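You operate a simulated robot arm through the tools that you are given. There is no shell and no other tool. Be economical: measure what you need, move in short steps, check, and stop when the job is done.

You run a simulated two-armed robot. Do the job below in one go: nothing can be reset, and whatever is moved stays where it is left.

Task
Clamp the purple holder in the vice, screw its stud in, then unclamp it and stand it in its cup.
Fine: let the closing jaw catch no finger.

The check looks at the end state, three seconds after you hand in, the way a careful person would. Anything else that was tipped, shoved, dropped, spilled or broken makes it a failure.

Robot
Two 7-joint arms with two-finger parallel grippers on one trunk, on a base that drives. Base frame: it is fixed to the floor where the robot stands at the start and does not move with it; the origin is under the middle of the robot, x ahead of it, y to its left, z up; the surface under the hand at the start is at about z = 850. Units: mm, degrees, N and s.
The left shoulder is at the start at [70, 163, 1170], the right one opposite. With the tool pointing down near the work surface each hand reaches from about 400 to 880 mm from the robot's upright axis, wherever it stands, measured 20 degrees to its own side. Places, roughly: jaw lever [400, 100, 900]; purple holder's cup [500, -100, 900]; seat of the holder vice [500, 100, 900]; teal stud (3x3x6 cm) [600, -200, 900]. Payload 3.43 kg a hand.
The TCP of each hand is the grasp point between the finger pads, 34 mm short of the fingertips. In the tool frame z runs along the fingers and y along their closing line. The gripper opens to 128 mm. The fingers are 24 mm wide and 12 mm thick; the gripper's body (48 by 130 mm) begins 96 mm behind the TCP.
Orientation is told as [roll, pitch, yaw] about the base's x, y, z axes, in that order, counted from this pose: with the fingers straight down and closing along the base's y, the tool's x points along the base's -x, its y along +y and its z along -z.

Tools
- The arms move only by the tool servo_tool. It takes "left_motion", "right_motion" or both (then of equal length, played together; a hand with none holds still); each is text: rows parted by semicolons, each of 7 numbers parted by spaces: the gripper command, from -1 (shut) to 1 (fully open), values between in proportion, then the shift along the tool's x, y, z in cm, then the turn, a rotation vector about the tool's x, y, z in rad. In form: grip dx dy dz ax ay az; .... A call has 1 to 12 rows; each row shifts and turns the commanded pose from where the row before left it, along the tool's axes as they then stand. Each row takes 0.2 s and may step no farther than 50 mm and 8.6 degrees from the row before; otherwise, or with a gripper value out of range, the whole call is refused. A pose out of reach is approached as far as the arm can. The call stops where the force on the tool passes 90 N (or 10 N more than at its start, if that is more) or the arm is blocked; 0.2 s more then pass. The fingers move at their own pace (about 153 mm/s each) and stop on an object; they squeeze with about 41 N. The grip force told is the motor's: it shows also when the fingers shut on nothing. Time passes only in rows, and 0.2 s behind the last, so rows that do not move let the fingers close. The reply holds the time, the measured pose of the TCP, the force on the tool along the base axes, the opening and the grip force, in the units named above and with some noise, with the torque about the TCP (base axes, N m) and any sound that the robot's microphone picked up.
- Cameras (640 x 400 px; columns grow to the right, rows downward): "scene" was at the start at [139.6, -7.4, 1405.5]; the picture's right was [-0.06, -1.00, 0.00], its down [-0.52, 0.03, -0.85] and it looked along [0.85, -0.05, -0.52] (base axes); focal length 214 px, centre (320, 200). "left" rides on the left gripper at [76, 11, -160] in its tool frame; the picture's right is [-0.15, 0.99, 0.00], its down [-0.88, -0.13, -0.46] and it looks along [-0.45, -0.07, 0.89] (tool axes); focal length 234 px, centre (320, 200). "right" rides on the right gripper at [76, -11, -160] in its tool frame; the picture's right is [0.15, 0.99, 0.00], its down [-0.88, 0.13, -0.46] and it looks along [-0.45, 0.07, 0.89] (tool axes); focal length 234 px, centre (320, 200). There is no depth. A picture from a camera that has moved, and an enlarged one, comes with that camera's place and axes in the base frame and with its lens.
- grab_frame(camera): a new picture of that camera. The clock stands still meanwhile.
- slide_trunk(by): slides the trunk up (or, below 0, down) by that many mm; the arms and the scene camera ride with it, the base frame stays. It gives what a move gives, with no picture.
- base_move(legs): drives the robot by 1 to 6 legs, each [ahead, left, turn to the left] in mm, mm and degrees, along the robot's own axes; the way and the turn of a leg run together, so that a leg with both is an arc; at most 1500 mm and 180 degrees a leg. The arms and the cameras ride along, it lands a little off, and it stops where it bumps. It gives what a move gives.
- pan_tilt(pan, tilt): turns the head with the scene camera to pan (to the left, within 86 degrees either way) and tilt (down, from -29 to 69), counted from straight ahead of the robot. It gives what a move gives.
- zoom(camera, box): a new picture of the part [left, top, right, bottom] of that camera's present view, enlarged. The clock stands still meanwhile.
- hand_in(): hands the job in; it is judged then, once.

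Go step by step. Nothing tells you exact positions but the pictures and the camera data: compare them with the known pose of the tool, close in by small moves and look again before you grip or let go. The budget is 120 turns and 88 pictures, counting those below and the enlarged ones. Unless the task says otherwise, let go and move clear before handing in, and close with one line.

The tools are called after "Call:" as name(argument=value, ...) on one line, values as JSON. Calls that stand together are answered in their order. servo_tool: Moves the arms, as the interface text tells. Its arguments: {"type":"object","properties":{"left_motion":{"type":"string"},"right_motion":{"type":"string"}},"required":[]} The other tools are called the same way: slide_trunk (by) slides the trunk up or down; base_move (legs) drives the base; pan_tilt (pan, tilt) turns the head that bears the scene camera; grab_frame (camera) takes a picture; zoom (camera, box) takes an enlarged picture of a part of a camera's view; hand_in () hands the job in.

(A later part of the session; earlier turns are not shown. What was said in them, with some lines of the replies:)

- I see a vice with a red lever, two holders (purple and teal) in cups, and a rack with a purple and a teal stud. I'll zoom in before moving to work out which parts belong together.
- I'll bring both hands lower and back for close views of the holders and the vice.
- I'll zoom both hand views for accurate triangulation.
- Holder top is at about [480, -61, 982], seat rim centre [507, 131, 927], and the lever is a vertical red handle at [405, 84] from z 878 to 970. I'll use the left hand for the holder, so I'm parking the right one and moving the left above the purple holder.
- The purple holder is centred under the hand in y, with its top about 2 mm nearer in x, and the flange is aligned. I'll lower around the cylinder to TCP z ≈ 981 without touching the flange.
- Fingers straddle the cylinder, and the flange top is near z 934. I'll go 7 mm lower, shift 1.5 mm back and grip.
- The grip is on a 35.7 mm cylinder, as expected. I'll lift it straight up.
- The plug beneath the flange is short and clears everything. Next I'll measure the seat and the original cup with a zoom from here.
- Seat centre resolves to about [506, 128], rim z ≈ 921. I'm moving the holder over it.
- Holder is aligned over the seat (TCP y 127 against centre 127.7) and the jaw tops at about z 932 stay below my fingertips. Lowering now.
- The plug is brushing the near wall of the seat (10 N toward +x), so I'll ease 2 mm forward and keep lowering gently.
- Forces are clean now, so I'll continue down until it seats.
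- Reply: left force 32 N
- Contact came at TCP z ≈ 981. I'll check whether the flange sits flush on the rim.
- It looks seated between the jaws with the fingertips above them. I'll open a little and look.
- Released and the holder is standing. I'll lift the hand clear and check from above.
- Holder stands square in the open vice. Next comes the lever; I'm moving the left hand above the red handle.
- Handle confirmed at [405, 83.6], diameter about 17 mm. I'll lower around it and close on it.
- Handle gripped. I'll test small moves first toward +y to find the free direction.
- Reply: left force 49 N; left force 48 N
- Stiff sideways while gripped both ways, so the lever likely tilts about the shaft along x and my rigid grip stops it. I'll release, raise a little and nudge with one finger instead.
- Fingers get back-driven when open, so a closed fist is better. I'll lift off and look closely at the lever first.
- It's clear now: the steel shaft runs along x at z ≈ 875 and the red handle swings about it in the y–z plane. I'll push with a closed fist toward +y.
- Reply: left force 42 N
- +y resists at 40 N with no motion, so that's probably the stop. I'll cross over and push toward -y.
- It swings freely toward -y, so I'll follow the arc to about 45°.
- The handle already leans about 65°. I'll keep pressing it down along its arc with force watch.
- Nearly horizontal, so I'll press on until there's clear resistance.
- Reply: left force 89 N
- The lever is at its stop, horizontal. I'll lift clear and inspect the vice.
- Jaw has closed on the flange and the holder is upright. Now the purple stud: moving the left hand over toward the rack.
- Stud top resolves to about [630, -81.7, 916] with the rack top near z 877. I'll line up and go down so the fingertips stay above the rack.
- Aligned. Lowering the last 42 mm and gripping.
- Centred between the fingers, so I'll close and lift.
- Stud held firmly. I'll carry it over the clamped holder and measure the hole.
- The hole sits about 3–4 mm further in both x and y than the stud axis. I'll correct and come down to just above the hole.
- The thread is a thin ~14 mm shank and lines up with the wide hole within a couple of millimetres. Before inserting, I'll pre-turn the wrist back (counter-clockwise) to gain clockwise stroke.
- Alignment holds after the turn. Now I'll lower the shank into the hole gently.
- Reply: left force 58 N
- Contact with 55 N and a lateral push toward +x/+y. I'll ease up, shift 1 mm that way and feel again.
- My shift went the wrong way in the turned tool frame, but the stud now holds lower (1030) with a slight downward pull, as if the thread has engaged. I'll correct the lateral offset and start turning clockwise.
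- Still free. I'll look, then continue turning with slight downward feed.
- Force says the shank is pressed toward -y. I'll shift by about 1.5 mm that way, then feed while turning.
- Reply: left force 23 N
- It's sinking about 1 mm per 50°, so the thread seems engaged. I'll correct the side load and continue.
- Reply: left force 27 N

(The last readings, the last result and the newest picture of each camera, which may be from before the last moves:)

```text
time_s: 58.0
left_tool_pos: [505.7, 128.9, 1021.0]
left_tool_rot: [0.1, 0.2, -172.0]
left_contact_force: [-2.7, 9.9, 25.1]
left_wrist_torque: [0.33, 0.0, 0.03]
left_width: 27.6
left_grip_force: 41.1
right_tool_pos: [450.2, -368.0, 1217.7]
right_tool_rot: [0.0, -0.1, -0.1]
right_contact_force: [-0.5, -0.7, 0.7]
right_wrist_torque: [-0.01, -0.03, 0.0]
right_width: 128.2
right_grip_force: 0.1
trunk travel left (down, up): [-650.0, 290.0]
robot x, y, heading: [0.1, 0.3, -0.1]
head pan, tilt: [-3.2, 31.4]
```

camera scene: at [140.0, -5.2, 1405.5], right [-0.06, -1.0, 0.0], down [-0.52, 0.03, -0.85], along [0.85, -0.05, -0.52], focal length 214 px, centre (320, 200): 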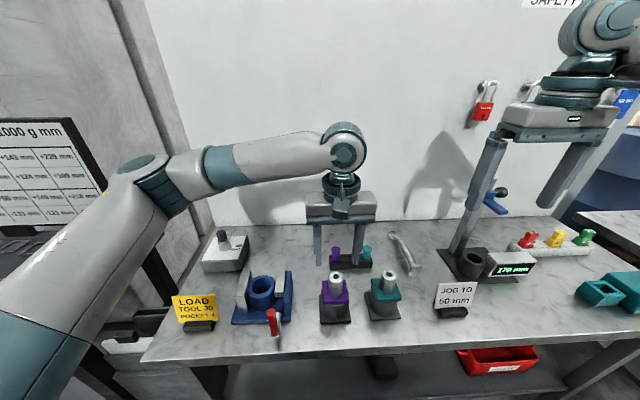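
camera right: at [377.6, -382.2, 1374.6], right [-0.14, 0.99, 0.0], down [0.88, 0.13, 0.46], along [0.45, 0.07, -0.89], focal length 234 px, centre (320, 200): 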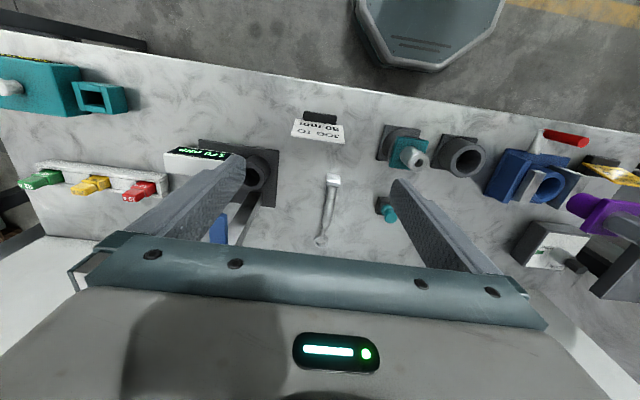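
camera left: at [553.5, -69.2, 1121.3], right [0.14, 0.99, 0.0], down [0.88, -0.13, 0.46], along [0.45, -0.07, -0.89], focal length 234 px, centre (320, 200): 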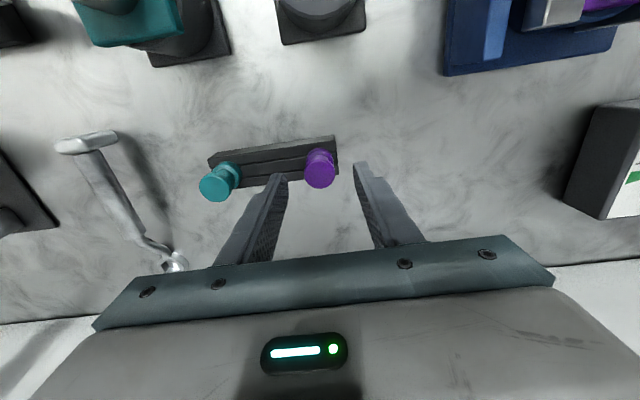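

I'll test engagement by easing upward slightly.

Call:
servo_tool(left_motion="-1 0 0 -0.4 0 0 0;-1 0 0 -0.3 0 0 0;-1 0 0 0 0 0 0")

Call:
zoom(camera="scene", box=[240, 235, 290, 285])

```text
time_s: 58.8
left_tool_pos: [507.4, 129.4, 1023.1]
left_tool_rot: [-0.1, -0.2, -171.8]
left_contact_force: [-8.5, 8.3, -17.9]
left_wrist_torque: [0.38, 0.61, 0.02]
left_width: 27.6
left_grip_force: 40.8
right_tool_pos: [452.8, -367.6, 1216.7]
right_tool_rot: [0.0, 0.0, -0.1]
right_contact_force: [-0.4, -0.3, -0.2]
right_wrist_torque: [0.01, 0.03, 0.0]
right_width: 128.1
right_grip_force: 0.0
trunk travel left (down, up): [-650.0, 290.0]
robot x, y, heading: [-1.5, 2.1, 0.0]
head pan, tilt: [-3.2, 31.4]
```

```text
8.00 times, centred on (265, 260) of scene
camera zoom: at [139.8, -5.7, 1405.0], right [-0.06, -1.0, 0.0], down [-0.52, 0.03, -0.85], along [0.85, -0.05, -0.52], focal length 1716 px, centre (760, -280)
```

zoom: 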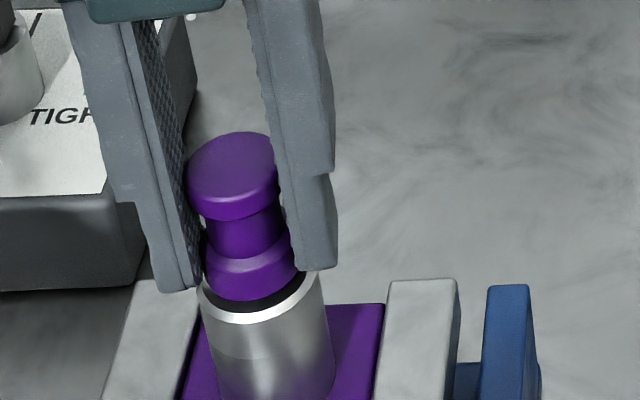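

It resists lifting, so the thread is engaged, with about 5 mm still to go. I'll release, wind the wrist back and regrip.

Call:
servo_tool(left_motion="-1 0 0 0.35 0 0 0;-0.3 0 0 0 0 0 0;-0.3 0 0 0 0 0 0;-0.3 0 0 -0.5 0 0 -0.148;-0.3 0 0 0 0 0 -0.148;-0.3 0 0 0 0 0 -0.148;-0.3 0 0 0 0 0 -0.148;-0.3 0 0 0 0 0 -0.148;-0.3 0 0 0 0 0 -0.148;-0.3 0 0 0 0 0 -0.148;-0.3 0 0 0 0 0 -0.148;-0.3 0 0 0 0 0 -0.148")

Call:
servo_tool(left_motion="-0.3 0 0 0 0 0 -0.148;-0.3 0 0 0 0 0 -0.148;-0.3 0 0 0 0 0 -0.148;-0.3 0 0 0 0 0 -0.148;-0.3 0 0 0 0 0 -0.148;-0.3 0 0 0 0 0 -0.148;-0.3 0 0 0 0 0 -0.148;-0.3 0 0 0 0 0 -0.148;-0.3 0 0 0 0 0 -0.148;-0.3 0 0 0 0 0 -0.148;-0.3 0 0 0 0 0 -0.148;-0.3 0 0 0 0 0 0")

Call:
zoom(camera="left", box=[250, 110, 390, 220])

Call:
zoom(camera="scene", box=[240, 235, 290, 285])

```text
time_s: 61.4
left_tool_pos: [508.1, 128.7, 1028.6]
left_tool_rot: [0.0, -0.1, -95.4]
left_contact_force: [0.3, -0.5, 0.1]
left_wrist_torque: [0.03, -0.02, -0.01]
left_width: 44.8
left_grip_force: 0.0
right_tool_pos: [452.9, -369.0, 1216.0]
right_tool_rot: [0.0, 0.0, 0.0]
right_contact_force: [0.1, -0.3, -0.4]
right_wrist_torque: [0.01, 0.0, 0.01]
right_width: 128.0
right_grip_force: 0.0
trunk travel left (down, up): [-650.0, 290.0]
robot x, y, heading: [-2.4, -2.8, -0.0]
head pan, tilt: [-3.2, 31.4]
```

```text
time_s: 64.0
left_tool_pos: [509.3, 128.7, 1027.6]
left_tool_rot: [0.0, 0.1, -2.2]
left_contact_force: [-0.5, 0.8, -0.3]
left_wrist_torque: [0.03, 0.01, 0.03]
left_width: 44.6
left_grip_force: 0.1
right_tool_pos: [453.2, -369.2, 1217.1]
right_tool_rot: [0.0, 0.1, -0.1]
right_contact_force: [0.2, -0.3, -0.6]
right_wrist_torque: [-0.04, 0.01, 0.0]
right_width: 127.7
right_grip_force: 0.1
trunk travel left (down, up): [-650.0, 290.0]
robot x, y, heading: [-0.2, -2.7, -0.2]
head pan, tilt: [-3.2, 31.4]
```

```text
3.64 times, centred on (320, 165) of left
camera zoom: at [432.7, 143.6, 1187.6], right [0.18, 0.98, 0.0], down [0.88, -0.16, 0.46], along [0.45, -0.08, -0.89], focal length 852 px, centre (320, 327)
```

zoom: 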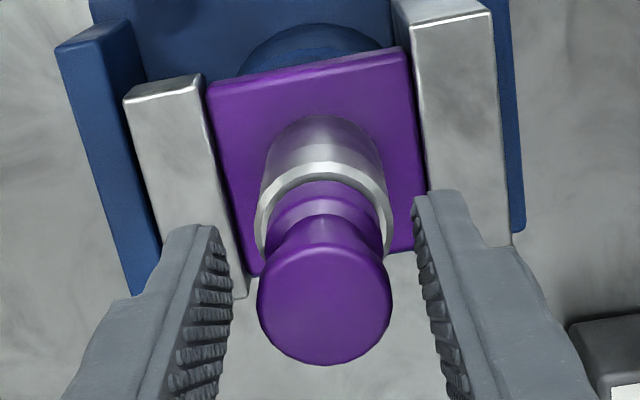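

```text
8.00 times, centred on (265, 260) of scene
camera zoom: at [139.6, -7.4, 1405.5], right [-0.06, -1.0, 0.0], down [-0.52, 0.03, -0.85], along [0.85, -0.05, -0.52], focal length 1716 px, centre (760, -280)
```

zoom: 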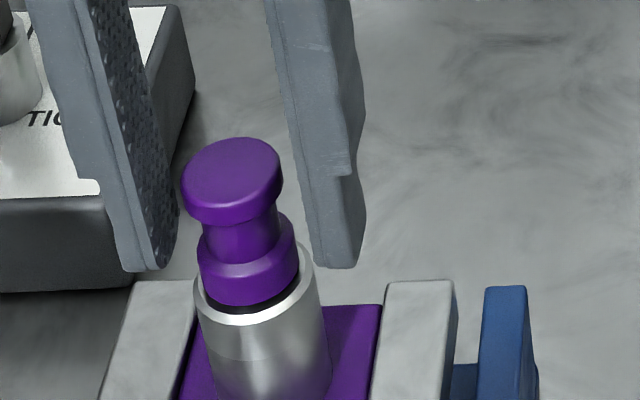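

Stud stands straight in the thread. I'll finish winding back to about +85°, regrip slightly higher and turn on.

Call:
servo_tool(left_motion="-0.3 0 0 0 0 0 -0.148;-0.3 0 0 0 0 0 -0.148;-0.3 0 0 0 0 0 -0.148;-0.3 0 0 0 0 0 -0.148;-0.3 0 0 0 0 0 -0.148;-0.3 0 0 0 0 0 -0.148;-0.3 0 0 0 0 0 -0.148;-0.3 0 0 0 0 0 -0.148;-0.3 0 0 0.2 0 0 -0.148;-1 0 0 0 0 0 0;-1 0 0 0 0 0 0;-1 0 0 0 0 0 0")

Call:
servo_tool(left_motion="-1 0 0 0.02 0 0 0.148;-1 0 0 0.02 0 0 0.148;-1 0 0 0.02 0 0 0.148;-1 0 0 0.02 0 0 0.148;-1 0 0 0.02 0 0 0.148;-1 0 0 0.02 0 0 0.148;-1 0 0 0 0 0 0")

```text
time_s: 66.6
left_tool_pos: [508.4, 128.2, 1026.7]
left_tool_rot: [-0.1, 0.0, 74.1]
left_contact_force: [3.5, -0.3, 1.9]
left_wrist_torque: [-0.06, -0.25, -0.02]
left_width: 27.6
left_grip_force: 41.3
right_tool_pos: [452.9, -369.9, 1216.7]
right_tool_rot: [0.0, 0.0, -0.1]
right_contact_force: [-0.2, 0.0, -0.4]
right_wrist_torque: [-0.04, 0.01, 0.0]
right_width: 128.0
right_grip_force: 0.0
trunk travel left (down, up): [-650.0, 290.0]
robot x, y, heading: [-2.0, 0.2, -0.1]
head pan, tilt: [-3.2, 31.4]
```

```text
time_s: 68.2
left_tool_pos: [507.4, 129.9, 1024.9]
left_tool_rot: [-0.1, 0.0, 23.0]
left_contact_force: [-7.3, 6.4, 1.6]
left_wrist_torque: [0.3, 0.46, 0.0]
left_width: 27.5
left_grip_force: 40.3
right_tool_pos: [451.0, -367.5, 1217.2]
right_tool_rot: [-0.1, -0.1, -0.1]
right_contact_force: [-0.2, -0.2, -0.9]
right_wrist_torque: [-0.01, -0.03, 0.02]
right_width: 128.0
right_grip_force: 0.0
trunk travel left (down, up): [-650.0, 290.0]
robot x, y, heading: [0.3, 1.7, -0.1]
head pan, tilt: [-3.2, 31.4]
```

Turning feeds it down cleanly. Continuing.

Call:
servo_tool(left_motion="-1 0 0 0.02 0 0 0.148;-1 0 0 0.02 0 0 0.148;-1 0 0 0.02 0 0 0.148;-1 0 0 0.02 0 0 0.148;-1 0 0 0.02 0 0 0.148;-1 0 0 0.02 0 0 0.148;-1 0 0 0.02 0 0 0.148;-1 0 0 0.02 0 0 0.148;-1 0 0 0.02 0 0 0.148;-1 0 0 0.02 0 0 0.148;-1 0 0 0 0 0 0")

```text
time_s: 70.6
left_tool_pos: [507.5, 131.1, 1024.7]
left_tool_rot: [0.1, -0.1, -61.6]
left_contact_force: [-0.1, 21.3, 14.1]
left_wrist_torque: [0.94, 0.05, -0.01]
left_width: 27.6
left_grip_force: 40.6
right_tool_pos: [450.7, -366.0, 1216.8]
right_tool_rot: [-0.1, -0.1, 0.0]
right_contact_force: [0.2, -0.4, 0.2]
right_wrist_torque: [-0.01, 0.01, 0.0]
right_width: 128.0
right_grip_force: 0.1
trunk travel left (down, up): [-650.0, 290.0]
robot x, y, heading: [2.0, -1.2, -0.3]
head pan, tilt: [-3.2, 31.4]
```

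Side load has built up toward +y, so I'll relieve it and continue with less feed.

Call:
servo_tool(left_motion="-1 0.26 0.14 0 0 0 0.145;-1 0 0 0.005 0 0 0.145;-1 0 0 0.005 0 0 0.145;-1 0 0 0.005 0 0 0.145;-1 0 0 0.005 0 0 0.145;-1 0 0 0.005 0 0 0.145;-1 0 0 0.005 0 0 0.145;-1 0 0 0.005 0 0 0.145;-1 0 0 0.005 0 0 0.145;-1 0 0 0.005 0 0 0.145;-1 0 0 0.005 0 0 0.145;-1 0 0 0.005 0 0 0.145")

Call:
zoom(camera="scene", box=[240, 235, 290, 285])

```text
time_s: 73.2
left_tool_pos: [506.3, 130.6, 1020.5]
left_tool_rot: [-0.1, -0.2, -161.7]
left_contact_force: [1.1, -5.8, 6.9]
left_wrist_torque: [-0.28, -0.14, 0.7]
left_width: 27.7
left_grip_force: 41.5
right_tool_pos: [451.1, -371.0, 1215.5]
right_tool_rot: [0.1, -0.1, -0.1]
right_contact_force: [0.4, 0.3, -0.4]
right_wrist_torque: [0.0, -0.03, 0.02]
right_width: 127.9
right_grip_force: 0.0
trunk travel left (down, up): [-650.0, 290.0]
robot x, y, heading: [-0.5, -0.9, 0.2]
head pan, tilt: [-3.2, 31.4]
```

```text
8.00 times, centred on (265, 260) of scene
camera zoom: at [138.8, -8.4, 1405.2], right [-0.06, -1.0, 0.0], down [-0.52, 0.03, -0.85], along [0.85, -0.05, -0.52], focal length 1716 px, centre (760, -280)
```

zoom: 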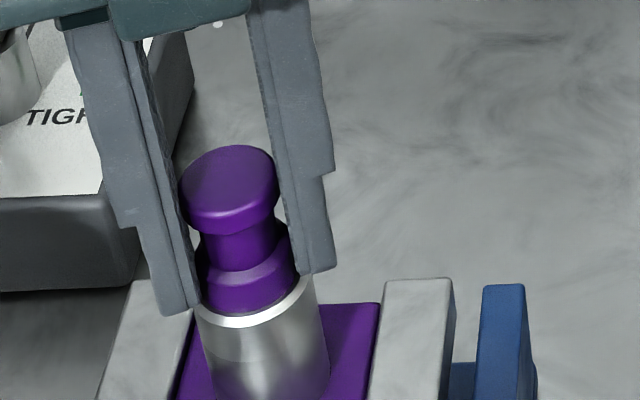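

Torque about z has risen to 0.7 N·m and the collar sits on the holder top. I'll turn a little more to confirm it's tight.

Call:
servo_tool(left_motion="-1 0 0 0 0 0 0.1;-1 0 0 0 0 0 0.1;-1 0 0 0 0 0 0")

```text
time_s: 74.0
left_tool_pos: [507.7, 130.7, 1021.1]
left_tool_rot: [0.0, -0.1, -172.9]
left_contact_force: [1.5, -7.5, -2.2]
left_wrist_torque: [-0.28, -0.01, 0.79]
left_width: 28.0
left_grip_force: 41.1
right_tool_pos: [452.7, -371.6, 1214.9]
right_tool_rot: [0.0, 0.1, -0.1]
right_contact_force: [0.5, 0.2, -0.7]
right_wrist_torque: [-0.02, -0.02, 0.03]
right_width: 128.3
right_grip_force: 0.0
trunk travel left (down, up): [-650.0, 290.0]
robot x, y, heading: [0.6, 0.3, -0.1]
head pan, tilt: [-3.2, 31.4]
```

The stud is tight, with torque saturating near 0.8 N·m. I'll release, lift clear and turn the wrist to -90° so I can grip the lever with pads facing along its pivot axis.

Call:
servo_tool(left_motion="-0.3 0 0 0 0 0 0;-0.3 0 0 0 0 0 0;-0.3 0 0 -2 0 0 0;-0.3 0 0 -4 0 0 0;-0.3 0 0 -4 0 0 0;-0.3 0 0 0 0 0 0")

Call:
servo_tool(left_motion="-0.3 0 0 0 0 0 -0.145;-0.3 0 0 0 0 0 -0.145;-0.3 0 0 0 0 0 -0.145;-0.3 0 0 0 0 0 -0.145;-0.3 0 0 0 0 0 -0.145;-0.3 0 0 0 0 0 -0.145;-0.3 0 0 0 0 0 -0.145;-0.3 0 0 0 0 0 -0.145;-0.3 0 0 0 0 0 -0.145;-0.3 0 0 0 0 0 -0.145;-0.3 0 0 0 0 0 0")

Call:
zoom(camera="scene", box=[210, 230, 350, 340])

```text
time_s: 75.4
left_tool_pos: [507.1, 132.7, 1119.5]
left_tool_rot: [0.0, 0.0, -172.8]
left_contact_force: [0.7, -0.5, 0.4]
left_wrist_torque: [-0.02, -0.01, -0.02]
left_width: 44.8
left_grip_force: 0.1
right_tool_pos: [452.9, -368.3, 1216.1]
right_tool_rot: [-0.1, 0.0, -0.1]
right_contact_force: [-0.3, -0.4, 0.4]
right_wrist_torque: [-0.02, 0.01, -0.03]
right_width: 128.0
right_grip_force: 0.1
trunk travel left (down, up): [-650.0, 290.0]
robot x, y, heading: [4.5, -0.4, -0.1]
head pan, tilt: [-3.2, 31.4]
```

```text
time_s: 77.8
left_tool_pos: [507.3, 131.9, 1122.2]
left_tool_rot: [0.0, 0.0, -89.6]
left_contact_force: [-0.6, 0.2, 0.1]
left_wrist_torque: [-0.01, 0.0, 0.0]
left_width: 44.7
left_grip_force: 0.1
right_tool_pos: [452.5, -369.5, 1216.5]
right_tool_rot: [0.0, 0.0, 0.0]
right_contact_force: [0.1, -0.3, 0.5]
right_wrist_torque: [0.0, -0.02, 0.05]
right_width: 127.9
right_grip_force: 0.1
trunk travel left (down, up): [-650.0, 290.0]
robot x, y, heading: [-0.2, -0.4, -0.2]
head pan, tilt: [-3.2, 31.4]
```

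```text
3.64 times, centred on (280, 285) of scene
camera zoom: at [139.6, -7.4, 1405.5], right [-0.06, -1.0, 0.0], down [-0.52, 0.03, -0.85], along [0.85, -0.05, -0.52], focal length 780 px, centre (466, -109)
```

zoom: 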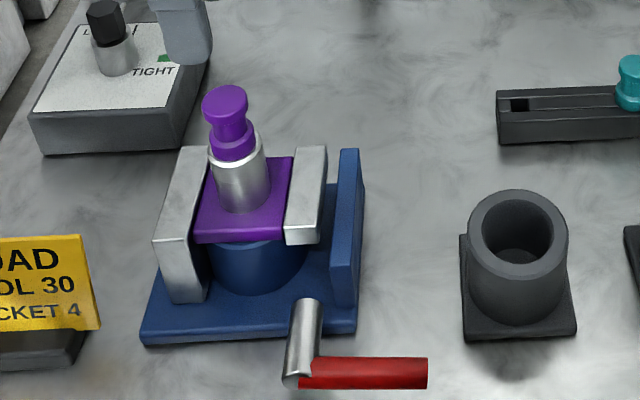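

The stud is in and seated. Moving the hand over the lever's handle, which lies along y at x ≈ 405, z ≈ 875.

Call:
servo_tool(left_motion="-0.3 -2.95 -2.55 0 0 0 0;-0.3 -2.95 -2.55 0 0 0 0;-0.3 -2.95 -2.55 0 0 0 0;-0.3 -2.95 -2.55 0 0 0 0;-0.3 0 0 4 0 0 0;-0.3 0 0 4 0 0 0;-0.3 0 0 4 0 0 0;-0.3 0 0 4 0 0 0;-0.3 0 0 0 0 0 0")

Call:
grab_frame(camera="left")

```text
time_s: 79.8
left_tool_pos: [405.1, 15.0, 962.9]
left_tool_rot: [0.0, 0.0, -89.7]
left_contact_force: [-0.8, -0.5, -0.4]
left_wrist_torque: [0.02, 0.01, -0.03]
left_width: 45.0
left_grip_force: 0.1
right_tool_pos: [452.3, -369.6, 1216.4]
right_tool_rot: [0.2, 0.0, -0.2]
right_contact_force: [-0.2, -0.3, 1.3]
right_wrist_torque: [0.05, -0.02, -0.01]
right_width: 128.1
right_grip_force: 0.0
trunk travel left (down, up): [-650.0, 290.0]
robot x, y, heading: [1.2, 2.0, 0.1]
head pan, tilt: [-3.2, 31.4]
```

```text
16 pictures are left
camera left: at [415.0, 91.1, 1122.9], right [0.99, -0.14, 0.0], down [-0.13, -0.88, 0.46], along [-0.06, -0.45, -0.89], focal length 234 px, centre (320, 200)
```

left: 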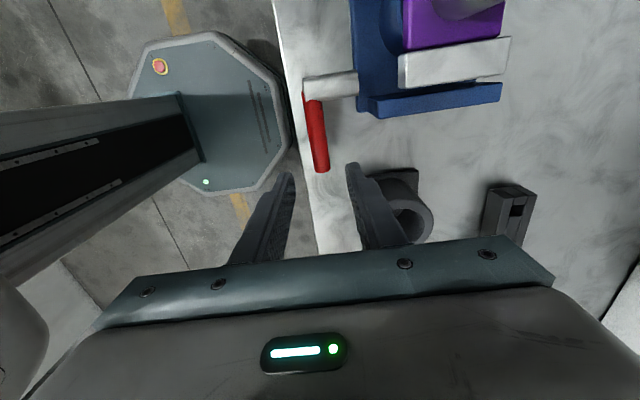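

Handle is centred between the fingers. Lowering to z ≈ 891 and gripping.

Call:
servo_tool(left_motion="-0.3 0 0 3 0 0 0;-0.3 0 0 2.5 0 0 0;-0.3 0 0 1.6 0 0 0;-0.3 0 0 0 0 0 0;-1 0 0 0 0 0 0;-1 0 0 0 0 0 0;-1 0 0 0 0 0 0")

```text
time_s: 81.4
left_tool_pos: [405.7, 14.7, 890.8]
left_tool_rot: [0.0, 0.1, -89.7]
left_contact_force: [0.5, -0.1, -4.6]
left_wrist_torque: [-0.32, -0.02, -0.22]
left_width: 17.8
left_grip_force: 45.2
right_tool_pos: [452.8, -370.1, 1215.0]
right_tool_rot: [0.0, 0.0, -0.1]
right_contact_force: [-0.4, -0.7, -0.5]
right_wrist_torque: [-0.02, 0.03, 0.02]
right_width: 127.8
right_grip_force: 0.1
trunk travel left (down, up): [-650.0, 290.0]
robot x, y, heading: [-2.5, -1.3, -0.1]
head pan, tilt: [-3.2, 31.4]
```

Gripped. Swinging the handle up along its arc, the first 45°.

Call:
servo_tool(left_motion="-1 0.06 0 -0.9 0 0 0;-1 0.18 0 -0.9 0 0 0;-1 0.3 0 -0.85 0 0 0;-1 0.38 0 -0.81 0 0 0;-1 0.5 0 -0.75 0 0 0;-1 0.6 0 -0.68 0 0 0;-1 0 0 0 0 0 0")

```text
time_s: 83.0
left_tool_pos: [406.7, 30.0, 941.4]
left_tool_rot: [0.0, -0.1, -89.7]
left_contact_force: [-4.2, -25.7, -4.9]
left_wrist_torque: [-1.4, 0.01, -0.29]
left_width: 17.6
left_grip_force: 44.7
right_tool_pos: [452.3, -373.3, 1215.3]
right_tool_rot: [0.1, 0.0, -0.1]
right_contact_force: [0.0, -0.2, 0.0]
right_wrist_torque: [-0.01, -0.04, -0.02]
right_width: 127.9
right_grip_force: 0.0
trunk travel left (down, up): [-650.0, 290.0]
robot x, y, heading: [2.4, -0.4, -0.2]
head pan, tilt: [-3.2, 31.4]
```

Call:
servo_tool(left_motion="-1 0.4 0 -0.58 0 0 0;-1 0.7 0 -0.52 0 0 0;-1 0.78 0 -0.38 0 0 0;-1 0.85 0 -0.3 0 0 0;-1 0.88 0 -0.18 0 0 0;-1 0.9 0 -0.06 0 0 0;-1 0 0 0 0 0 0")

Call:
grab_frame(camera="left")

```text
time_s: 84.6
left_tool_pos: [405.3, 75.8, 961.4]
left_tool_rot: [0.1, -0.2, -89.7]
left_contact_force: [1.0, -28.4, 22.0]
left_wrist_torque: [-1.68, 0.06, -0.06]
left_width: 17.7
left_grip_force: 45.1
right_tool_pos: [452.0, -372.9, 1216.2]
right_tool_rot: [0.2, -0.1, -0.1]
right_contact_force: [-0.1, -0.4, -0.2]
right_wrist_torque: [0.0, -0.02, -0.03]
right_width: 127.9
right_grip_force: 0.1
trunk travel left (down, up): [-650.0, 290.0]
robot x, y, heading: [-2.1, 1.7, 0.1]
head pan, tilt: [-3.2, 31.4]
```

```text
15 pictures are left
camera left: at [416.0, 152.1, 1120.3], right [0.99, -0.14, 0.0], down [-0.13, -0.88, 0.46], along [-0.06, -0.45, -0.89], focal length 234 px, centre (320, 200)
```

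left: 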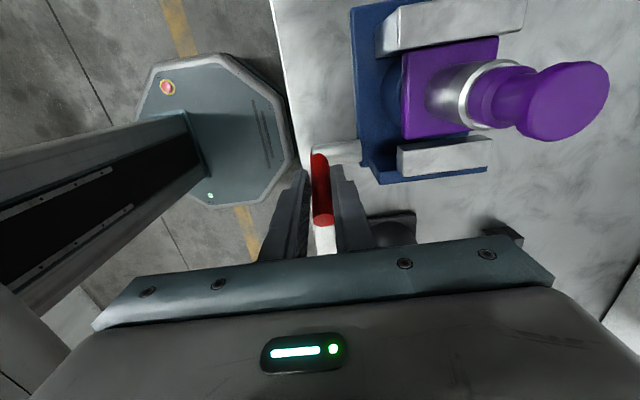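

The jaw has opened. I'll push the last bit to the upright stop.

Call:
servo_tool(left_motion="-1 0.4 0 0.1 0 0 0;-1 0.4 0 0.1 0 0 0;-1 0.3 0 0 0 0 0;-1 0 0 0 0 0 0")

```text
time_s: 85.6
left_tool_pos: [405.1, 85.9, 958.8]
left_tool_rot: [0.0, -0.1, -89.7]
left_contact_force: [4.3, -31.1, 20.0]
left_wrist_torque: [-1.97, -0.19, 0.05]
left_width: 17.5
left_grip_force: 44.9
right_tool_pos: [452.0, -374.4, 1215.5]
right_tool_rot: [0.2, -0.1, -0.1]
right_contact_force: [-0.6, 0.6, -0.8]
right_wrist_torque: [0.0, 0.01, -0.02]
right_width: 127.8
right_grip_force: 0.2
trunk travel left (down, up): [-650.0, 290.0]
robot x, y, heading: [2.3, -3.0, 0.3]
head pan, tilt: [-3.2, 31.4]
```

Handle upright. I'll release, lift straight up and look.

Call:
servo_tool(left_motion="-0.4 0 0 0 0 0 0;-0.4 0 0 0 0 0 0;-0.4 0 0 -4 0 0 0;-0.4 0 0 -4 0 0 0;-0.4 0 0 -4 0 0 0;-0.4 0 0 -4 0 0 0;-0.4 0 0 0 0 0 0")

Call:
zoom(camera="scene", box=[210, 220, 350, 340])

```text
time_s: 87.2
left_tool_pos: [405.9, 89.7, 1118.1]
left_tool_rot: [0.1, 0.1, -89.8]
left_contact_force: [-0.5, 0.5, -0.3]
left_wrist_torque: [0.01, 0.04, 0.01]
left_width: 38.3
left_grip_force: 0.1
right_tool_pos: [452.6, -368.4, 1216.2]
right_tool_rot: [-0.1, 0.0, -0.1]
right_contact_force: [0.9, 0.4, 0.0]
right_wrist_torque: [-0.03, 0.02, 0.0]
right_width: 128.2
right_grip_force: 0.0
trunk travel left (down, up): [-650.0, 290.0]
robot x, y, heading: [0.5, 1.0, -0.1]
head pan, tilt: [-3.2, 31.4]
```

```text
3.33 times, centred on (280, 280) of scene
camera zoom: at [140.1, -7.3, 1405.4], right [-0.06, -1.0, 0.0], down [-0.52, 0.03, -0.85], along [0.85, -0.05, -0.52], focal length 715 px, centre (453, -67)
```

zoom: 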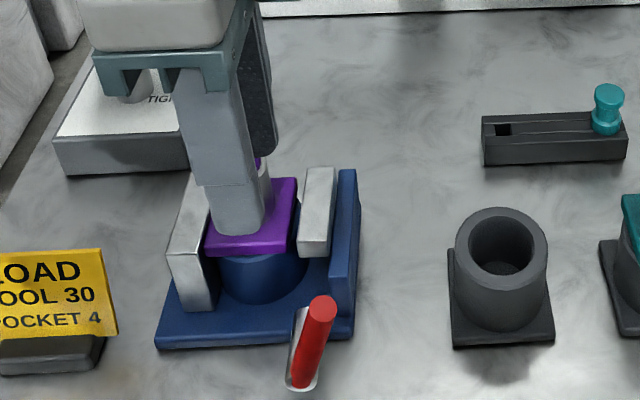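

The jaw is open, but the handle isn't fully upright. I'll nudge it to its stop with a closed fist.

Call:
servo_tool(left_motion="-1 -3.2 0 0 0 0 0;-1 -3.2 0 0 0 0 0;-1 0 0 4.8 0 0 0;-1 0 0 4.8 0 0 0;-1 0 0 4.8 0 0 0;-1 1.2 0 0 0 0 0;-1 1.2 0 0 0 0 0;-1 1 0 0 0 0 0;-1 0.5 0 0 0 0 0;-1 0.3 0 0 0 0 0;-1 0 0 0 0 0 0")

```text
time_s: 89.6
left_tool_pos: [406.1, 63.1, 975.1]
left_tool_rot: [0.0, 0.0, -89.8]
left_contact_force: [1.1, -19.9, -0.1]
left_wrist_torque: [-0.71, -0.05, 0.04]
left_width: 0.0
left_grip_force: 32.6
right_tool_pos: [453.6, -373.4, 1215.0]
right_tool_rot: [0.3, 0.0, -0.1]
right_contact_force: [0.0, 0.5, -0.5]
right_wrist_torque: [-0.02, 0.02, -0.03]
right_width: 127.8
right_grip_force: 0.1
trunk travel left (down, up): [-650.0, 290.0]
robot x, y, heading: [0.7, 3.5, 0.1]
head pan, tilt: [-3.2, 31.4]
```

At the stop. Backing off, lifting, and turning the wrist back to 0°.

Call:
servo_tool(left_motion="-1 -1 0 0 0 0 0;-1 0 0 -5 0 0 0;-1 0 0 -5 0 0 0;-1 0 0 -5 0 0 0;-0.1 0 0 0 0 0 -0.145;-0.1 0 0 0 0 0 -0.145;-0.1 0 0 0 0 0 -0.145;-0.1 0 0 0 0 0 -0.145;-0.1 0 0 0 0 0 -0.145;-0.1 0 0 0 0 0 -0.145;-0.1 0 0 0 0 0 -0.145;-0.1 0 0 0 0 0 -0.145")

Call:
servo_tool(left_motion="-0.1 0 0 0 0 0 -0.145;-0.1 0 0 0 0 0 -0.145;-0.1 0 0 0 0 0 -0.117;-0.1 -3.3 2.5 0 0 0 0;-0.1 -3.3 2.5 0 0 0 0;-0.1 -3.3 2.5 0 0 0 0;-0.1 0 0 0 0 0 0")

Call:
zoom(camera="left", box=[240, 80, 400, 200])

```text
time_s: 92.2
left_tool_pos: [406.1, 58.6, 1124.8]
left_tool_rot: [0.0, 0.0, -23.0]
left_contact_force: [0.1, -0.5, -0.1]
left_wrist_torque: [0.0, -0.01, -0.04]
left_width: 57.4
left_grip_force: 0.1
right_tool_pos: [451.8, -368.0, 1216.4]
right_tool_rot: [0.0, 0.0, -0.1]
right_contact_force: [-0.2, -0.5, 0.4]
right_wrist_torque: [0.01, 0.01, 0.02]
right_width: 128.1
right_grip_force: 0.1
trunk travel left (down, up): [-650.0, 290.0]
robot x, y, heading: [-1.2, 2.7, 0.3]
head pan, tilt: [-3.2, 31.4]
```

```text
time_s: 93.8
left_tool_pos: [506.8, 131.9, 1124.7]
left_tool_rot: [0.1, 0.1, 0.1]
left_contact_force: [-0.2, -0.7, -0.9]
left_wrist_torque: [-0.01, 0.02, 0.0]
left_width: 57.6
left_grip_force: 0.0
right_tool_pos: [452.1, -369.4, 1216.8]
right_tool_rot: [0.1, 0.0, -0.1]
right_contact_force: [0.5, 0.7, -0.2]
right_wrist_torque: [0.03, -0.02, 0.0]
right_width: 128.0
right_grip_force: 0.2
trunk travel left (down, up): [-650.0, 290.0]
robot x, y, heading: [-1.6, 1.5, 0.1]
head pan, tilt: [-3.2, 31.4]
```

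```text
3.33 times, centred on (320, 140) of left
camera zoom: at [430.6, 143.1, 1284.6], right [0.14, 0.99, 0.0], down [0.88, -0.13, 0.46], along [0.45, -0.07, -0.89], focal length 781 px, centre (320, 400)
```

zoom: 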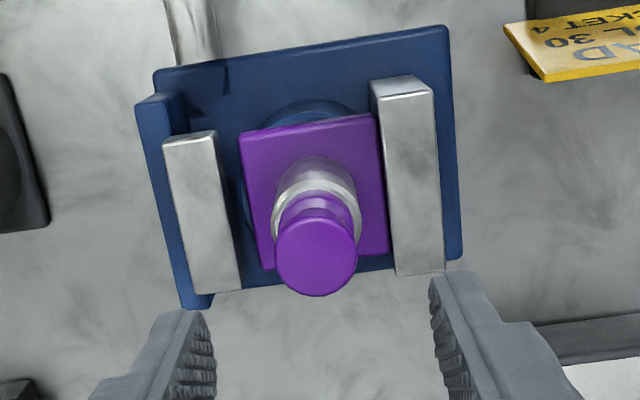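

Unclamped with a clear gap. Stud top is at [507.3, 129.8], so I'll shift 2 mm and lower around the holder's cylinder.

Call:
servo_tool(left_motion="-0.1 0 -0.2 4 0 0 0;-0.1 0 0 4 0 0 0;-0.1 0 0 4 0 0 0;-0.1 0 0 1.4 0 0 0;-0.1 0 0 0.9 0 0 0;-0.1 0 0 0 0 0 0")

Call:
zoom(camera="scene", box=[215, 235, 305, 315])

```text
time_s: 95.2
left_tool_pos: [504.9, 129.9, 980.0]
left_tool_rot: [0.0, 0.0, 0.1]
left_contact_force: [0.3, 0.5, 0.7]
left_wrist_torque: [-0.01, 0.0, 0.01]
left_width: 57.4
left_grip_force: 0.1
right_tool_pos: [451.7, -369.3, 1216.4]
right_tool_rot: [0.0, 0.0, -0.1]
right_contact_force: [0.1, -0.2, 0.6]
right_wrist_torque: [0.02, 0.03, 0.0]
right_width: 128.0
right_grip_force: 0.0
trunk travel left (down, up): [-650.0, 290.0]
robot x, y, heading: [-0.1, 0.9, 0.0]
head pan, tilt: [-3.2, 31.4]
```

```text
5.00 times, centred on (260, 275) of scene
camera zoom: at [139.6, -7.4, 1405.5], right [-0.06, -1.0, 0.0], down [-0.52, 0.03, -0.85], along [0.85, -0.05, -0.52], focal length 1072 px, centre (620, -175)
```

zoom: 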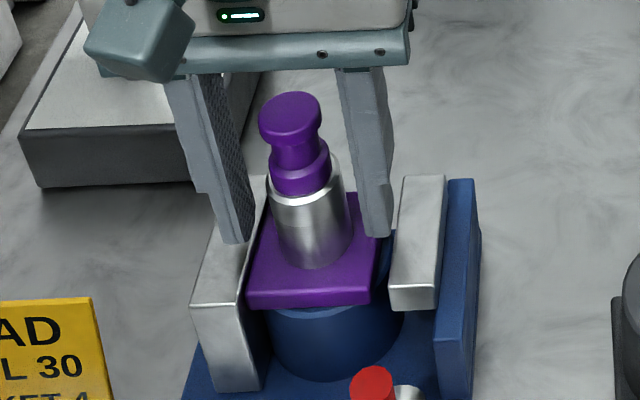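

Straddling nicely. Gripping and lifting.

Call:
servo_tool(left_motion="-1 0 0 0 0 0 0;-1 0 0 0 0 0 0;-1 0 0 0 0 0 0;-1 0 0 -1 0 0 0;-1 0 0 -2 0 0 0;-1 0 0 -3 0 0 0;-1 0 0 -3 0 0 0;-1 0 0 -3 0 0 0;-1 0 0 0 0 0 0")

Call:
zoom(camera="left", box=[220, 70, 420, 210])

```text
time_s: 97.2
left_tool_pos: [503.5, 131.5, 1101.7]
left_tool_rot: [0.0, 0.1, 0.1]
left_contact_force: [0.2, 0.3, -6.2]
left_wrist_torque: [-0.01, 0.02, -0.02]
left_width: 35.6
left_grip_force: 41.4
right_tool_pos: [453.0, -369.1, 1215.6]
right_tool_rot: [0.0, 0.0, -0.1]
right_contact_force: [-0.7, -0.7, -0.5]
right_wrist_torque: [0.01, 0.0, 0.02]
right_width: 127.9
right_grip_force: 0.1
trunk travel left (down, up): [-650.0, 290.0]
robot x, y, heading: [-1.9, -3.2, 0.1]
head pan, tilt: [-3.2, 31.4]
```

```text
2.86 times, centred on (320, 140) of left
camera zoom: at [428.4, 141.9, 1260.1], right [0.15, 0.99, 0.0], down [0.88, -0.13, 0.45], along [0.45, -0.07, -0.89], focal length 669 px, centre (320, 371)
```

zoom: 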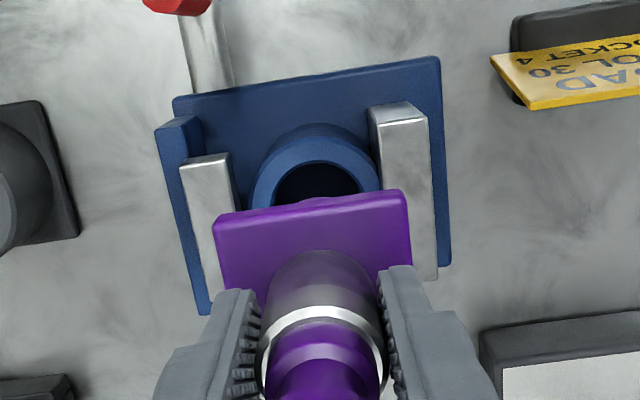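

Same grip geometry as before. Moving back over the purple holder's cup.

Call:
servo_tool(left_motion="-1 0.53 -3.83 0 0 0 0;-1 0.53 -3.83 0 0 0 0;-1 0.53 -3.83 0 0 0 0;-1 0.53 -3.83 0 0 0 0;-1 0.53 -3.83 0 0 0 0;-1 0 0 0 0 0 0")

Call:
zoom(camera="left", box=[270, 90, 370, 160])

```text
time_s: 98.6
left_tool_pos: [478.5, -60.9, 1101.2]
left_tool_rot: [0.0, 0.0, 0.1]
left_contact_force: [-0.2, 1.1, -6.1]
left_wrist_torque: [-0.05, 0.03, 0.02]
left_width: 36.0
left_grip_force: 41.2
right_tool_pos: [453.1, -368.4, 1215.4]
right_tool_rot: [-0.1, 0.0, 0.0]
right_contact_force: [0.1, -0.3, 0.0]
right_wrist_torque: [-0.02, 0.0, 0.01]
right_width: 128.0
right_grip_force: 0.0
trunk travel left (down, up): [-650.0, 290.0]
robot x, y, heading: [-0.8, -1.7, -0.1]
head pan, tilt: [-3.2, 31.4]
```

```text
5.71 times, centred on (320, 125) of left
camera zoom: at [401.9, -49.5, 1260.8], right [0.14, 0.99, 0.0], down [0.88, -0.13, 0.46], along [0.45, -0.07, -0.89], focal length 1338 px, centre (320, 629)
```

zoom: 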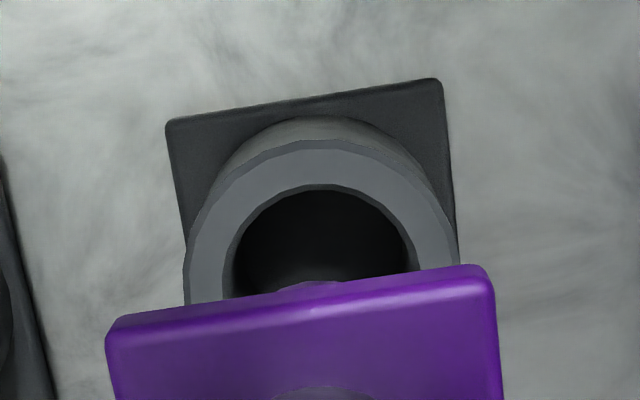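

The view matches the one taken right after the first lift, so alignment is right. Lowering.

Call:
servo_tool(left_motion="-1 0 0 3 0 0 0;-1 0 0 3 0 0 0;-1 0 0 2.5 0 0 0;-1 0 0 1.5 0 0 0;-1 0 0 0.8 0 0 0;-1 0 0 0 0 0 0")

Call:
servo_tool(left_motion="-1 0 0 0.4 0 0 0;-1 0 0 0.4 0 0 0;-1 0 0 0.3 0 0 0;-1 0 0 0.3 0 0 0;-1 0 0 0 0 0 0")

```text
time_s: 100.0
left_tool_pos: [479.2, -61.9, 991.7]
left_tool_rot: [0.0, 0.1, 0.1]
left_contact_force: [-3.1, -0.4, -6.3]
left_wrist_torque: [0.03, 0.22, 0.0]
left_width: 36.0
left_grip_force: 40.9
right_tool_pos: [452.1, -369.0, 1215.7]
right_tool_rot: [0.0, 0.1, -0.1]
right_contact_force: [0.4, -0.3, 0.7]
right_wrist_torque: [0.01, 0.0, -0.03]
right_width: 127.9
right_grip_force: 0.1
trunk travel left (down, up): [-650.0, 290.0]
robot x, y, heading: [0.9, 2.9, 0.2]
head pan, tilt: [-3.2, 31.4]
```

```text
time_s: 101.2
left_tool_pos: [478.9, -61.3, 978.1]
left_tool_rot: [0.0, 0.1, 0.1]
left_contact_force: [-4.1, 0.7, -5.8]
left_wrist_torque: [0.02, 0.25, -0.01]
left_width: 35.8
left_grip_force: 40.8
right_tool_pos: [453.6, -370.4, 1216.2]
right_tool_rot: [-0.1, 0.1, -0.2]
right_contact_force: [0.6, 0.4, 0.2]
right_wrist_torque: [0.01, 0.01, -0.03]
right_width: 128.0
right_grip_force: 0.0
trunk travel left (down, up): [-650.0, 290.0]
robot x, y, heading: [1.5, 1.9, 0.1]
head pan, tilt: [-3.2, 31.4]
```

Sliding in with only 4 N of side load. I'll ease 1 mm toward -x and go to the seat.

Call:
servo_tool(left_motion="-1 0.08 0 0.2 0 0 0;-1 0 0 0.2 0 0 0;-1 0 0 0.2 0 0 0;-1 0 0 0 0 0 0")

Call:
zoom(camera="scene", box=[290, 220, 400, 330])

```text
time_s: 102.2
left_tool_pos: [478.7, -60.6, 974.9]
left_tool_rot: [-0.2, -0.3, 0.3]
left_contact_force: [10.8, -0.8, 34.7]
left_wrist_torque: [0.68, -0.17, -0.39]
left_width: 35.6
left_grip_force: 41.2
right_tool_pos: [451.0, -369.7, 1216.4]
right_tool_rot: [0.0, -0.1, -0.2]
right_contact_force: [-0.3, -1.0, 0.0]
right_wrist_torque: [0.0, 0.0, 0.02]
right_width: 128.1
right_grip_force: 0.1
trunk travel left (down, up): [-650.0, 290.0]
robot x, y, heading: [0.6, 0.5, -0.1]
head pan, tilt: [-3.2, 31.4]
```

```text
3.64 times, centred on (345, 275) of scene
camera zoom: at [138.1, -7.3, 1406.2], right [-0.06, -1.0, 0.0], down [-0.52, 0.03, -0.85], along [0.85, -0.05, -0.52], focal length 780 px, centre (229, -73)
```

zoom: 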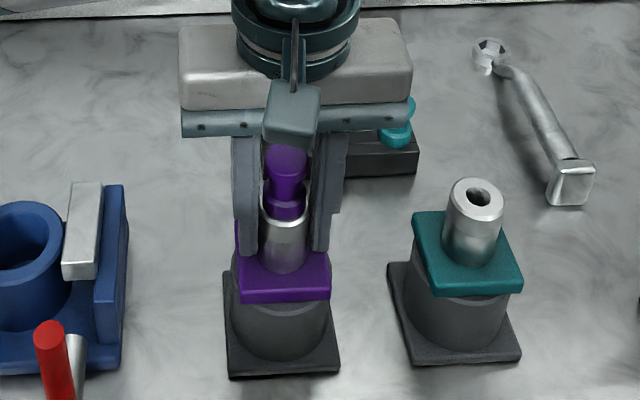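

Seated on the cup. Releasing and lifting clear.

Call:
servo_tool(left_motion="-1 0 0 -0.3 0 0 0;-0.2 0 0 0 0 0 0;-0.1 0 0 0 0 0 0;-0.1 0 0 -2 0 0 0;-0.1 0 0 -4 0 0 0;-0.1 0 0 -4 0 0 0;-0.1 0 0 -4 0 0 0;-0.1 0 4 -1 0 0 0;-0.1 0 4.5 0 0 0 0;-0.1 0 4.5 0 0 0 0;-0.1 0 4.5 0 0 0 0;-0.1 0 0 0 0 0 0")

Call:
grab_frame(camera="scene")

Call:
zoom(camera="scene", box=[290, 230, 400, 330])

```text
time_s: 104.8
left_tool_pos: [474.8, 115.5, 1126.2]
left_tool_rot: [0.1, 0.0, 0.0]
left_contact_force: [0.7, -0.2, 0.4]
left_wrist_torque: [0.05, 0.0, 0.01]
left_width: 57.4
left_grip_force: 0.0
right_tool_pos: [451.5, -371.9, 1216.3]
right_tool_rot: [0.1, 0.0, -0.1]
right_contact_force: [0.1, 0.1, 0.2]
right_wrist_torque: [0.03, 0.0, 0.02]
right_width: 128.0
right_grip_force: 0.0
trunk travel left (down, up): [-650.0, 290.0]
robot x, y, heading: [-1.9, 1.2, -0.0]
head pan, tilt: [-3.2, 31.4]
```

```text
8 pictures are left
camera scene: at [139.8, -9.3, 1405.5], right [-0.06, -1.0, 0.0], down [-0.52, 0.03, -0.85], along [0.85, -0.05, -0.52], focal length 214 px, centre (320, 200)
```

scene: 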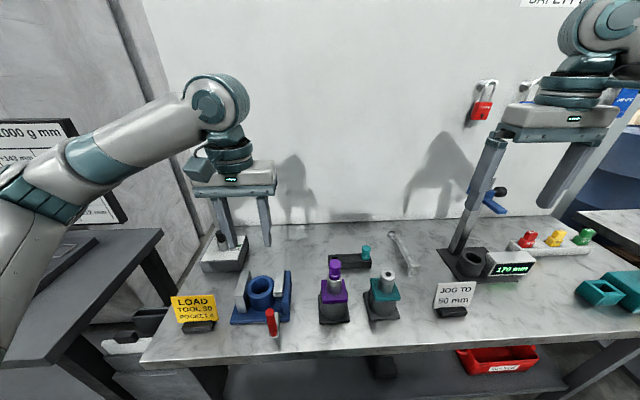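

```text
4.00 times, centred on (345, 280) of scene
camera zoom: at [139.8, -9.3, 1405.5], right [-0.06, -1.0, 0.0], down [-0.52, 0.03, -0.85], along [0.85, -0.05, -0.52], focal length 858 px, centre (220, -120)
```

zoom: 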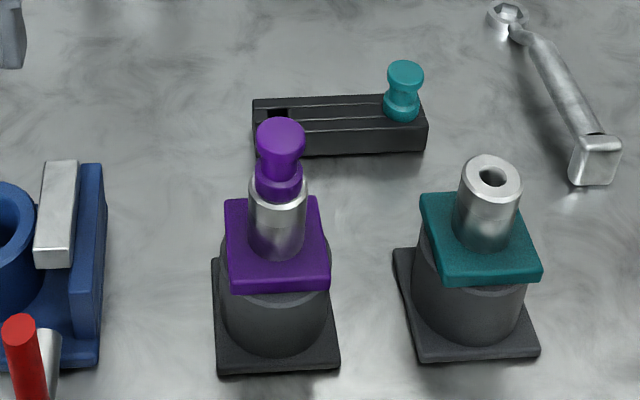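

The purple holder stands in its cup with the stud screwed in. The vice is open, and nothing else has moved.

Call:
hand_in()

```text
The job is handed in.
```

The purple holder was clamped, its purple stud screwed in until it bottomed (about 0.8 N·m), then unclamped and stood back in its cup, with no finger near the jaw as it closed.
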